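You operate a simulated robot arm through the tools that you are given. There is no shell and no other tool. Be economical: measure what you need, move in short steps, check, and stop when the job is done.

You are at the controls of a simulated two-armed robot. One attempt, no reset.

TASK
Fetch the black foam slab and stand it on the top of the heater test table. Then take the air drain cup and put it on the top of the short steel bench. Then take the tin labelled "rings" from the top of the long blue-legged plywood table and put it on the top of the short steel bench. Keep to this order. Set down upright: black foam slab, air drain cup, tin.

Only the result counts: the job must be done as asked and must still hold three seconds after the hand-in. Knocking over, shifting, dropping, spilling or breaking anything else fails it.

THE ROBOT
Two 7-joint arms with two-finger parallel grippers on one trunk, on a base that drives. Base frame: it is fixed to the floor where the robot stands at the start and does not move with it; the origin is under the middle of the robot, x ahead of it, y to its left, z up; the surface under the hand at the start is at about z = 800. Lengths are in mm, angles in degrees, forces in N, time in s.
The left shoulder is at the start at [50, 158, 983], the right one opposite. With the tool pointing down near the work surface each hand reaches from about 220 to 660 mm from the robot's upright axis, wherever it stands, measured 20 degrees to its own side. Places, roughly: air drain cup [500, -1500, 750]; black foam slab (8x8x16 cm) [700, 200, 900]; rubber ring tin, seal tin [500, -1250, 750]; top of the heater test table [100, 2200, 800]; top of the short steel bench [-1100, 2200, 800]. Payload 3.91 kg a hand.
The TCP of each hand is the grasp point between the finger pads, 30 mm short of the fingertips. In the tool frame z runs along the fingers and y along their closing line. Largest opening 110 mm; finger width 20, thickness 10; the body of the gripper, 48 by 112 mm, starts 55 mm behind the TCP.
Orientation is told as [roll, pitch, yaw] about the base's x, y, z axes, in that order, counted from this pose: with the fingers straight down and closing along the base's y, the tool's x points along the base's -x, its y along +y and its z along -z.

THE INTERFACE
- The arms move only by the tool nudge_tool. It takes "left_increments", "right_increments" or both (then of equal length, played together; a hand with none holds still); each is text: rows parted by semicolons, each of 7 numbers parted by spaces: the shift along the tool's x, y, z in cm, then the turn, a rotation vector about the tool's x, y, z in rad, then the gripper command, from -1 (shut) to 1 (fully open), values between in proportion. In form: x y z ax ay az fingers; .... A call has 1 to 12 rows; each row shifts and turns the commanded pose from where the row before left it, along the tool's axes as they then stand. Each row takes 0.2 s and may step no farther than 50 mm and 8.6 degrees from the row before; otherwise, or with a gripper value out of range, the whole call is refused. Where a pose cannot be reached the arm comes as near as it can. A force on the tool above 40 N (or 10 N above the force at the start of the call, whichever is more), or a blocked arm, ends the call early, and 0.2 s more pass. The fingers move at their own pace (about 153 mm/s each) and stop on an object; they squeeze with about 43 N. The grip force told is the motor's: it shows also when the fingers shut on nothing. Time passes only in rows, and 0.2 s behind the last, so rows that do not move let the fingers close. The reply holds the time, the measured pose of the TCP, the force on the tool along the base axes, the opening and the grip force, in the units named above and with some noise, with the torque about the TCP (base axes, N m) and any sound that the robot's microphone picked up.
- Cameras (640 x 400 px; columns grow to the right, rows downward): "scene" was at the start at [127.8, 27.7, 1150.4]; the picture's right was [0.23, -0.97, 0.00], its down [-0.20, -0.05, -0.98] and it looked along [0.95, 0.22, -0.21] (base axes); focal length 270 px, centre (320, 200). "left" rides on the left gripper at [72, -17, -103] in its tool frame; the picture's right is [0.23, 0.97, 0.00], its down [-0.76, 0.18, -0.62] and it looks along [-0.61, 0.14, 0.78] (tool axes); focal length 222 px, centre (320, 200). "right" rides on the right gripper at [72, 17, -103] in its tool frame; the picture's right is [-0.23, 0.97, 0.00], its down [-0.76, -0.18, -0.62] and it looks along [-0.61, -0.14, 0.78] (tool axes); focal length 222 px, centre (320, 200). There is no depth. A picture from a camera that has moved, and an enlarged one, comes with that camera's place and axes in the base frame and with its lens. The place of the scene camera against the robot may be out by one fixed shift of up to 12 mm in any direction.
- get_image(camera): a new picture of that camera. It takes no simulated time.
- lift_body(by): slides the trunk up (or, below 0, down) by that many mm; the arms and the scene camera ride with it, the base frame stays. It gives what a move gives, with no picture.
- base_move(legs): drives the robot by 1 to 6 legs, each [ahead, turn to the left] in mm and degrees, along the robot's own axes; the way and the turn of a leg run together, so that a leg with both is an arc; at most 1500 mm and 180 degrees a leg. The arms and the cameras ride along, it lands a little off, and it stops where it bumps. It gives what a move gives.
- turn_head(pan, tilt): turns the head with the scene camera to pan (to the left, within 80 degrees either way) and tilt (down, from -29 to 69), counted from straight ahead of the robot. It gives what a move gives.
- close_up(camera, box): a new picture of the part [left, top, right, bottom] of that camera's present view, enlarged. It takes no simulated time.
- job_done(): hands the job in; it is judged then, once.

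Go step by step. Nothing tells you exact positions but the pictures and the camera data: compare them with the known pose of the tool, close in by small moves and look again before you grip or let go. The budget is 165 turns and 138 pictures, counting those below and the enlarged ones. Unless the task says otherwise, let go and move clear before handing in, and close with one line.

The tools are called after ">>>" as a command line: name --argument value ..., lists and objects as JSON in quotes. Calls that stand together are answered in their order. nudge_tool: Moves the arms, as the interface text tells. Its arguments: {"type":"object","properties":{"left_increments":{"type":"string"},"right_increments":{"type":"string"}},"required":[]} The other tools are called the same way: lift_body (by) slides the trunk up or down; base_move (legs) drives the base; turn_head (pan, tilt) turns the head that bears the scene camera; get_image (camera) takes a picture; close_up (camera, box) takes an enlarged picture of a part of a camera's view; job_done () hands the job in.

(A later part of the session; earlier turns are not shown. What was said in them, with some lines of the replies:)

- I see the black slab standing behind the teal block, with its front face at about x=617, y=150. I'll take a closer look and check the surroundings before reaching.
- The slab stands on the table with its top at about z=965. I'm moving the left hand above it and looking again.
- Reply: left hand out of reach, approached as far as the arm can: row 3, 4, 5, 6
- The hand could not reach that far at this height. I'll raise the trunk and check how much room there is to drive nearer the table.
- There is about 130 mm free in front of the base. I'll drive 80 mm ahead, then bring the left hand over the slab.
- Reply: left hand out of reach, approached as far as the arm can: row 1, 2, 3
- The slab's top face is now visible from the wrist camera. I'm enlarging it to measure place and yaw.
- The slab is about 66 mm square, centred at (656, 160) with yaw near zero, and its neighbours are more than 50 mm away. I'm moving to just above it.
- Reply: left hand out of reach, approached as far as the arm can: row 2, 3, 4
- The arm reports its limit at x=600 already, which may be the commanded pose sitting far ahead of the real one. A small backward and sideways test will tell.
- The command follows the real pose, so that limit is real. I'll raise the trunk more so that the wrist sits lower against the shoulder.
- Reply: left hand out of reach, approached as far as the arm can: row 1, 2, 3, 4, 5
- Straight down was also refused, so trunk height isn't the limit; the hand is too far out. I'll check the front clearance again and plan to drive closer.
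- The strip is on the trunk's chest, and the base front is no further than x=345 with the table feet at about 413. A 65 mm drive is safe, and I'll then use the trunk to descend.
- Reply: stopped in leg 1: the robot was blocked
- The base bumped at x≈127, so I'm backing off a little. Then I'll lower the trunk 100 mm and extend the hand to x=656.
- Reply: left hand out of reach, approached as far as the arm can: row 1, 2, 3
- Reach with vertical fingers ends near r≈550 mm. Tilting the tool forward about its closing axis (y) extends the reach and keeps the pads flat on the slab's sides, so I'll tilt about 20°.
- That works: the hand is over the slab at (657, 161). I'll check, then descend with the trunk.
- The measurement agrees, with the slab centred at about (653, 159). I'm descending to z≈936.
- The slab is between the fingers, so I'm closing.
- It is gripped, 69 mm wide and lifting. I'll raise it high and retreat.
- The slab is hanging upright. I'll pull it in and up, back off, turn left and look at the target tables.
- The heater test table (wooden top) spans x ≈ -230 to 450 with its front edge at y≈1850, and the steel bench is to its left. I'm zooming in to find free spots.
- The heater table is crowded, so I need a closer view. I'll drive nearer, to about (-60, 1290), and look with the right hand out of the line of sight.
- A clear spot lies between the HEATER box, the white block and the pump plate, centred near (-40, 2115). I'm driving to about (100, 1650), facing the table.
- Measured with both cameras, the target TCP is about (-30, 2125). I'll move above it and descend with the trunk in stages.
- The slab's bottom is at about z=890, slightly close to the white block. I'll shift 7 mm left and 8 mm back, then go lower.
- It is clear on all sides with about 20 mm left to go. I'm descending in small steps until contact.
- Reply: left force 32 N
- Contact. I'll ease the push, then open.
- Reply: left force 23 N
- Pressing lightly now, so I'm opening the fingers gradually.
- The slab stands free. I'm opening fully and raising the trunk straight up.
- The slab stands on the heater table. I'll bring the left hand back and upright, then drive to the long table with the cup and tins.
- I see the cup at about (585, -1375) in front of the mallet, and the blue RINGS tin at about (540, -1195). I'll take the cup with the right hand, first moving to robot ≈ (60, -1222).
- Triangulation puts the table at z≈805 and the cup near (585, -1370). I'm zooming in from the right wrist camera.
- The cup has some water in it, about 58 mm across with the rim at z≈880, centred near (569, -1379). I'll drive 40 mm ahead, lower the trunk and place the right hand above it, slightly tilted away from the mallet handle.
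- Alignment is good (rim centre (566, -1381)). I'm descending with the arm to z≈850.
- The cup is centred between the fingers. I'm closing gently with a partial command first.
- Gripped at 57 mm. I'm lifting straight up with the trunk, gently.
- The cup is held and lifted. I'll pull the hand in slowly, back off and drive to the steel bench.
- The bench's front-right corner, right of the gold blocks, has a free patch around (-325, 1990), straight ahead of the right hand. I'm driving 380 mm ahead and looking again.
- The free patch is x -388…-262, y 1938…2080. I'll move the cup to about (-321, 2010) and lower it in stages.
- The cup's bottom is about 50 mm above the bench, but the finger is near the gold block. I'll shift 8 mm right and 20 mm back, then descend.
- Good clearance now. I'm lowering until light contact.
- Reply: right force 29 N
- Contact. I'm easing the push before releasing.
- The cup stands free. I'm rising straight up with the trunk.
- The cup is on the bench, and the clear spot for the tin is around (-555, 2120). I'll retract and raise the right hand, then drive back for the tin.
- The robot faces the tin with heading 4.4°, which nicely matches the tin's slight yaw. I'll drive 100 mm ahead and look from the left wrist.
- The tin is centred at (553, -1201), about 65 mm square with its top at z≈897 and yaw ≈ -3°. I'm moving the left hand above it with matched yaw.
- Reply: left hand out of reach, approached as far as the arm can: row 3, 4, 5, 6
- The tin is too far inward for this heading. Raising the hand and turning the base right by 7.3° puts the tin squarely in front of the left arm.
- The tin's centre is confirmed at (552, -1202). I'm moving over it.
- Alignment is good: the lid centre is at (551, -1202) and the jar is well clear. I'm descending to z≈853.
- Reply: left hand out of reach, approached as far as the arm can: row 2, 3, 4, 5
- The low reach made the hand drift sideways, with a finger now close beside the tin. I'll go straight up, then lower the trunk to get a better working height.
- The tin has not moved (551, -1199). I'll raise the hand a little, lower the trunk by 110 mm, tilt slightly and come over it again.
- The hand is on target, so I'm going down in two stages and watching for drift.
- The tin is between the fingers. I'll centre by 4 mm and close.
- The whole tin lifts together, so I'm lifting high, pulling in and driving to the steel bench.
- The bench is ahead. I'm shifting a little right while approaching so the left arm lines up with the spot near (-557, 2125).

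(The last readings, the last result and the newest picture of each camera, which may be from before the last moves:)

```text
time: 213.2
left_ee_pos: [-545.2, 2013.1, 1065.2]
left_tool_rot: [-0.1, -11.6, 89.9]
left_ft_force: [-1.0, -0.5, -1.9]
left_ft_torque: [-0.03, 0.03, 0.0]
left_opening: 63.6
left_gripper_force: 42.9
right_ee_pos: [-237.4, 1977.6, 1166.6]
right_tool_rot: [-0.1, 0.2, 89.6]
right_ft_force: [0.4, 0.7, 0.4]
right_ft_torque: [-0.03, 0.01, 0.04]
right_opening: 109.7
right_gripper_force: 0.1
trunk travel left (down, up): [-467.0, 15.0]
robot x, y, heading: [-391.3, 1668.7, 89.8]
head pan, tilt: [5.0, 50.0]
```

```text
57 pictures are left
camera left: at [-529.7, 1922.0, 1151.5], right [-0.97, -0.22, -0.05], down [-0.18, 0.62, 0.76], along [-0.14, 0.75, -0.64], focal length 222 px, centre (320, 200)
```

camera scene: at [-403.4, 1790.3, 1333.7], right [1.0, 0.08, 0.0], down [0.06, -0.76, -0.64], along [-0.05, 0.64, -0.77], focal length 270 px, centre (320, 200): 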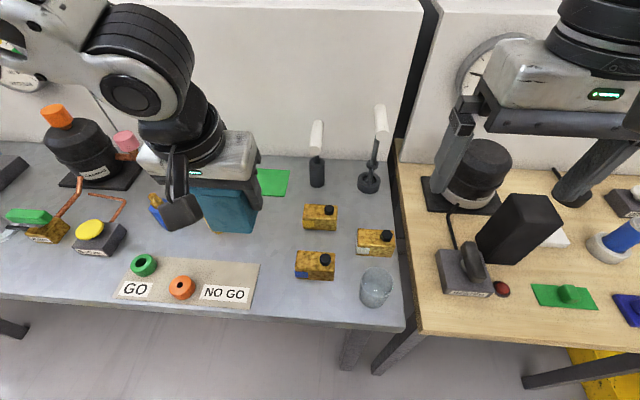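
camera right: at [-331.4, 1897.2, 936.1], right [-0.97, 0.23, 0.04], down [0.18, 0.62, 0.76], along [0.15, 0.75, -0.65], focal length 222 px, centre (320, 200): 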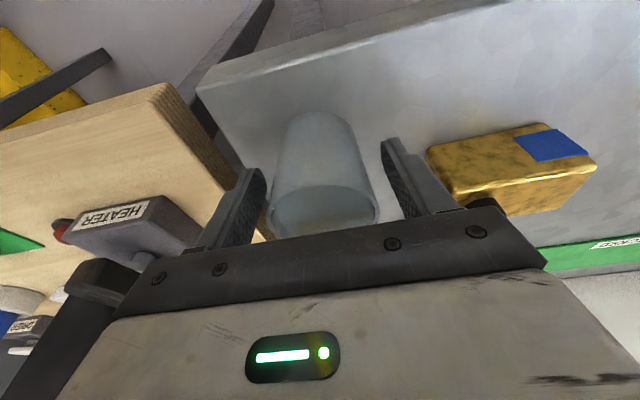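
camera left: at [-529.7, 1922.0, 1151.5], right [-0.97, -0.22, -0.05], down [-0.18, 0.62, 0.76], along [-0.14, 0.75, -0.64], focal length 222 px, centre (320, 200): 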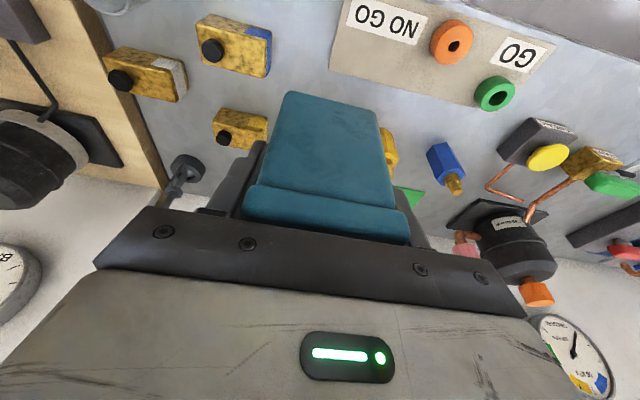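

The spot is clear, and the tin needs to go 112 mm forward and 10 mm left. I'll raise the right hand meanwhile, then lower the trunk.

>>> nudge_tool --left_increments "-2.7 0.3 0.55 0 0 0 -1;-2.8 0.3 0.55 0 0 0 -1;-2.8 0.2 0.55 0 0 0 -1;-2.7 0.2 0.55 0 0 0 -1;0 0 0 0 0 0 -1" --right_increments "1 0 -3 0 0 0 1;1 0 -3 0 0 0 1;1 0 -3 0 0 0 1;1 0 -3 0 0 0 1;0 0 0 0 0 0 1"

>>> lift_body --by -140

>>> get_image --camera "scene"

>>> get_image --camera "left"

```text
time: 214.4
left_ee_pos: [-555.1, 2127.0, 1066.0]
left_tool_rot: [0.0, -11.7, 89.9]
left_ft_force: [0.3, 0.0, -3.0]
left_ft_torque: [-0.01, 0.04, 0.01]
left_opening: 63.9
left_gripper_force: 43.5
right_ee_pos: [-236.1, 1935.9, 1289.5]
right_tool_rot: [-0.2, 0.3, 89.5]
right_ft_force: [0.6, -0.3, 0.3]
right_ft_torque: [0.04, 0.01, -0.02]
right_opening: 110.1
right_gripper_force: 0.1
trunk travel left (down, up): [-467.0, 15.0]
robot x, y, heading: [-393.2, 1669.7, 89.7]
head pan, tilt: [5.0, 50.0]
```

```text
time: 216.1
left_ee_pos: [-556.5, 2127.3, 926.1]
left_tool_rot: [-0.1, -11.6, 89.9]
left_ft_force: [0.4, 0.8, -2.3]
left_ft_torque: [0.03, 0.01, -0.01]
left_opening: 63.9
left_gripper_force: 43.0
right_ee_pos: [-236.9, 1935.5, 1148.9]
right_tool_rot: [-0.1, 0.2, 89.6]
right_ft_force: [0.5, -0.6, 0.1]
right_ft_torque: [0.0, -0.02, -0.03]
right_opening: 110.0
right_gripper_force: 0.1
trunk travel left (down, up): [-327.0, 155.0]
robot x, y, heading: [-395.6, 1667.3, 90.0]
head pan, tilt: [5.0, 50.0]
```

```text
56 pictures are left
camera scene: at [-403.4, 1790.2, 1193.7], right [1.0, 0.08, 0.0], down [0.06, -0.76, -0.64], along [-0.05, 0.64, -0.77], focal length 270 px, centre (320, 200)
```

scene: 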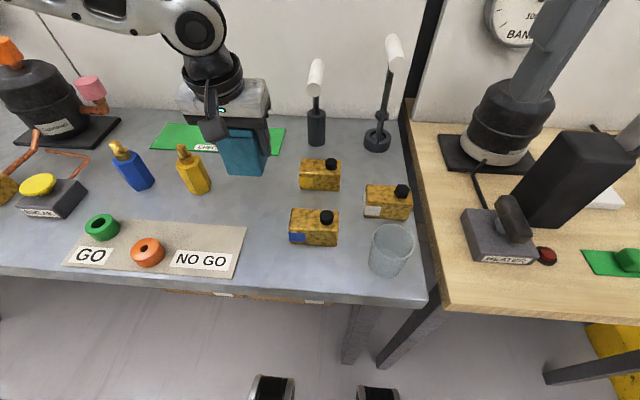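

```text
55 pictures are left
camera left: at [-540.2, 2035.3, 1012.3], right [-0.97, -0.22, -0.05], down [-0.18, 0.62, 0.76], along [-0.14, 0.75, -0.64], focal length 222 px, centre (320, 200)
```

left: 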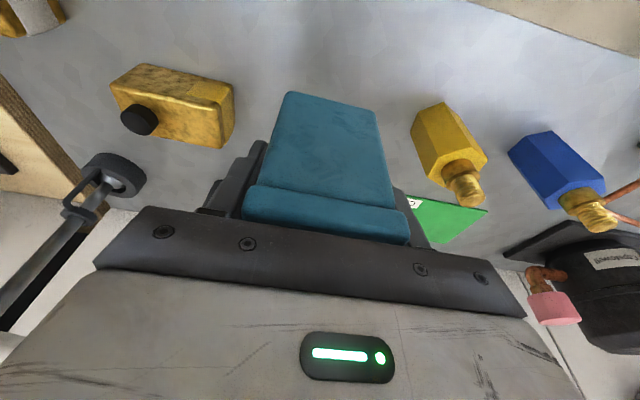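

The tin is over clear bench. I'm lowering the trunk 55 mm, then making contact in small steps.

>>> lift_body --by -55

>>> get_image --camera "scene"

>>> nudge_tool --left_increments "0.1 0 0.5 0 0 0 -1;0.06 0 0.3 0 0 0 -1;0.04 0 0.2 0 0 0 -1;0 0 0 0 0 0 -1"

```text
time: 217.1
left_ee_pos: [-556.5, 2127.6, 871.3]
left_tool_rot: [-0.1, -11.7, 90.0]
left_ft_force: [0.6, -0.5, -1.6]
left_ft_torque: [-0.03, 0.02, -0.03]
left_opening: 64.0
left_gripper_force: 43.0
right_ee_pos: [-237.6, 1935.9, 1093.8]
right_tool_rot: [0.0, 0.2, 89.6]
right_ft_force: [-0.2, -0.1, -0.5]
right_ft_torque: [0.0, 0.0, -0.02]
right_opening: 109.8
right_gripper_force: 0.1
trunk travel left (down, up): [-272.0, 210.0]
robot x, y, heading: [-393.1, 1667.4, 89.8]
head pan, tilt: [5.0, 50.0]
```

```text
54 pictures are left
camera scene: at [-403.4, 1790.2, 1138.6], right [1.0, 0.08, 0.0], down [0.06, -0.76, -0.64], along [-0.05, 0.64, -0.77], focal length 270 px, centre (320, 200)
```

scene: 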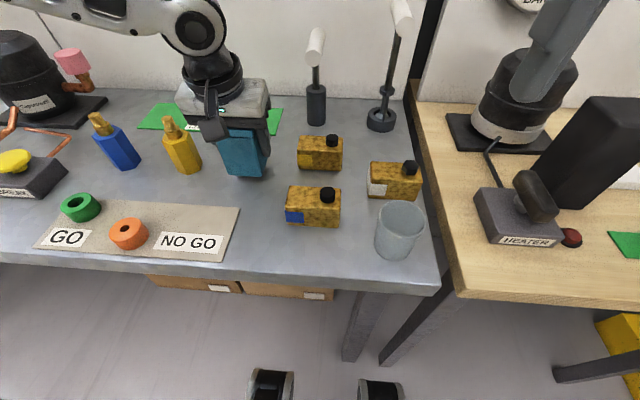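

```text
time: 218.1
left_ee_pos: [-556.1, 2125.5, 861.3]
left_tool_rot: [-0.2, -11.7, 89.9]
left_ft_force: [-0.1, 0.0, -2.8]
left_ft_torque: [0.0, -0.01, -0.01]
left_opening: 63.8
left_gripper_force: 42.9
right_ee_pos: [-237.9, 1936.7, 1094.5]
right_tool_rot: [0.0, 0.2, 89.6]
right_ft_force: [-0.5, 0.4, 0.7]
right_ft_torque: [0.0, 0.0, 0.0]
right_opening: 110.3
right_gripper_force: 0.0
trunk travel left (down, up): [-272.0, 210.0]
robot x, y, heading: [-396.9, 1665.2, 89.8]
head pan, tilt: [5.0, 50.0]
```

>>> nudge_tool --left_increments "0.04 0 0.2 0 0 0 -1;0.04 0 0.2 0 0 0 -1;0.03 0 0.15 0 0 0 -1;0.03 0 0.15 0 0 0 -1;0 0 0 0 0 0 -1"

```text
time: 219.2
left_ee_pos: [-555.7, 2126.0, 856.8]
left_tool_rot: [0.0, -12.0, 89.8]
left_ft_force: [-2.9, -5.0, 25.2]
left_ft_torque: [-1.05, 0.61, -0.07]
left_opening: 63.7
left_gripper_force: 43.0
right_ee_pos: [-236.6, 1935.8, 1094.8]
right_tool_rot: [0.0, 0.0, 89.6]
right_ft_force: [0.2, -0.2, 1.0]
right_ft_torque: [-0.02, -0.04, -0.05]
right_opening: 109.8
right_gripper_force: 0.1
trunk travel left (down, up): [-272.0, 210.0]
robot x, y, heading: [-396.5, 1666.6, 89.4]
head pan, tilt: [5.0, 50.0]
```

Contact. I'm easing off the push, then opening gradually.

>>> nudge_tool --left_increments "-0.03 0 -0.15 0 0 0 -1;-0.02 0 -0.1 0 0 0 -1;0 0 0 0 0 0 -1;0 0 0 0 0 0 0.25;0 0 0 0 0 0 0.35;0 0 0 0 0 0 0.5;0 0 0 0 0 0 0.7;0 0 0 0 0 0 0.7"

>>> get_image --camera "left"

>>> close_up --camera "scene" --box '[120, 40, 360, 240]'

```text
time: 221.1
left_ee_pos: [-555.7, 2127.3, 856.7]
left_tool_rot: [-0.1, -11.7, 89.9]
left_ft_force: [0.5, 0.3, 0.2]
left_ft_torque: [0.0, -0.01, -0.04]
left_opening: 93.6
left_gripper_force: 0.1
right_ee_pos: [-237.5, 1935.7, 1094.7]
right_tool_rot: [0.0, 0.2, 89.6]
right_ft_force: [0.4, 0.3, 0.2]
right_ft_torque: [-0.03, -0.02, 0.0]
right_opening: 109.8
right_gripper_force: 0.0
trunk travel left (down, up): [-272.0, 210.0]
robot x, y, heading: [-395.4, 1665.2, 89.9]
head pan, tilt: [5.0, 50.0]
```

```text
53 pictures are left
camera left: at [-540.0, 2035.3, 942.9], right [-0.97, -0.22, -0.05], down [-0.18, 0.62, 0.76], along [-0.14, 0.75, -0.64], focal length 222 px, centre (320, 200)
```

left: 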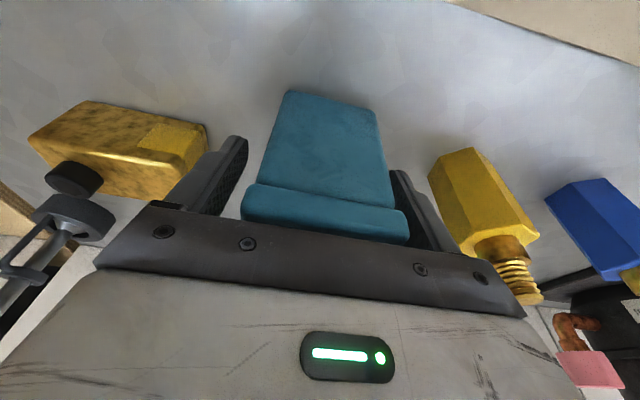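

```text
2.00 times, centred on (240, 140) of scene
camera zoom: at [-403.3, 1790.2, 1138.6], right [1.0, 0.08, 0.0], down [0.06, -0.76, -0.64], along [-0.05, 0.64, -0.77], focal length 541 px, centre (480, 320)
```

zoom: 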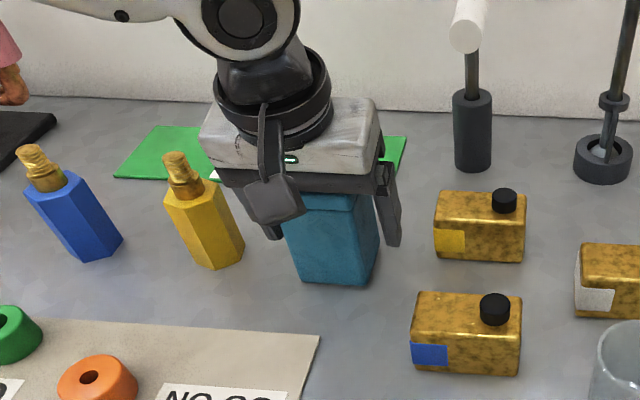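

The tin stands free but is nearer the left finger. I'll shift 5 mm to centre, then rise.

>>> nudge_tool --left_increments "0 0.5 0 0 0 0 0.7;0 0 0 0 0 0 0.7"

>>> lift_body --by 150

>>> get_image --camera "scene"

```text
time: 221.7
left_ee_pos: [-560.5, 2126.7, 856.1]
left_tool_rot: [0.0, -11.7, 90.0]
left_ft_force: [-0.2, -0.2, -0.2]
left_ft_torque: [0.02, 0.03, -0.01]
left_opening: 93.5
left_gripper_force: 0.1
right_ee_pos: [-236.6, 1936.5, 1093.2]
right_tool_rot: [-0.1, 0.2, 89.6]
right_ft_force: [0.5, 0.2, 0.2]
right_ft_torque: [-0.05, -0.02, -0.02]
right_opening: 110.0
right_gripper_force: 0.1
trunk travel left (down, up): [-272.0, 210.0]
robot x, y, heading: [-390.9, 1663.5, 89.9]
head pan, tilt: [5.0, 50.0]
```

```text
time: 223.4
left_ee_pos: [-561.0, 2127.5, 1007.1]
left_tool_rot: [-0.2, -11.7, 89.9]
left_ft_force: [0.1, 0.8, 0.0]
left_ft_torque: [0.0, 0.0, 0.01]
left_opening: 93.5
left_gripper_force: 0.0
right_ee_pos: [-237.0, 1936.2, 1244.6]
right_tool_rot: [-0.1, 0.2, 89.6]
right_ft_force: [-1.3, 0.0, -1.3]
right_ft_torque: [0.01, -0.01, 0.0]
right_opening: 110.1
right_gripper_force: 0.0
trunk travel left (down, up): [-422.0, 60.0]
robot x, y, heading: [-394.1, 1669.2, 89.7]
head pan, tilt: [5.0, 50.0]
```

```text
51 pictures are left
camera scene: at [-403.3, 1790.3, 1288.6], right [1.0, 0.08, 0.0], down [0.06, -0.76, -0.64], along [-0.05, 0.64, -0.77], focal length 270 px, centre (320, 200)
```

scene: 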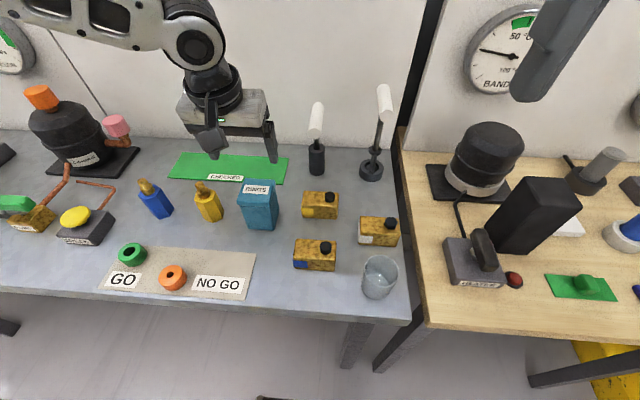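

The slab, cup and tin all stand upright on their tables and nothing else is disturbed. I'm backing off clear and handing in.

>>> base_move --legs '[[-200, 0]]'

>>> get_image --camera "scene"

>>> job_done

```text
time: 225.0
left_ee_pos: [-562.2, 1928.4, 1006.6]
left_tool_rot: [-0.1, -11.7, 89.9]
left_ft_force: [0.1, 0.1, 0.4]
left_ft_torque: [0.01, 0.0, 0.02]
left_opening: 93.4
left_gripper_force: 0.0
right_ee_pos: [-237.9, 1736.5, 1243.4]
right_tool_rot: [-0.1, 0.1, 89.7]
right_ft_force: [0.9, -0.5, 0.2]
right_ft_torque: [0.0, -0.03, 0.02]
right_opening: 110.1
right_gripper_force: 0.1
trunk travel left (down, up): [-422.0, 60.0]
robot x, y, heading: [-392.5, 1469.6, 89.8]
head pan, tilt: [5.0, 50.0]
```

```text
50 pictures are left
camera scene: at [-404.3, 1591.2, 1288.7], right [1.0, 0.08, 0.0], down [0.06, -0.76, -0.64], along [-0.05, 0.64, -0.77], focal length 270 px, centre (320, 200)
```

scene: 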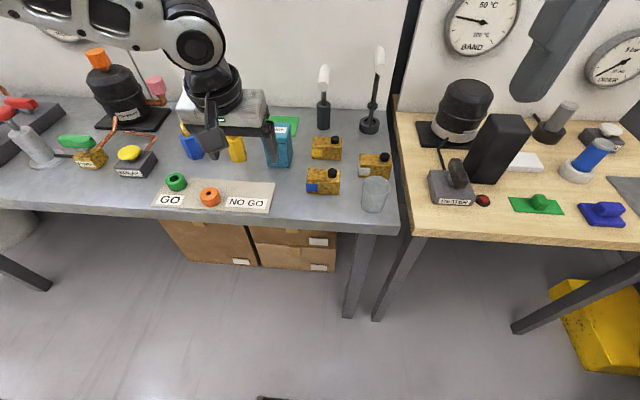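

```text
The job is handed in.
```

The job is handed in: the black foam slab stands on the heater test table, and the air drain cup and then the "rings" tin stand upright on the short steel bench, moved in the order you asked.
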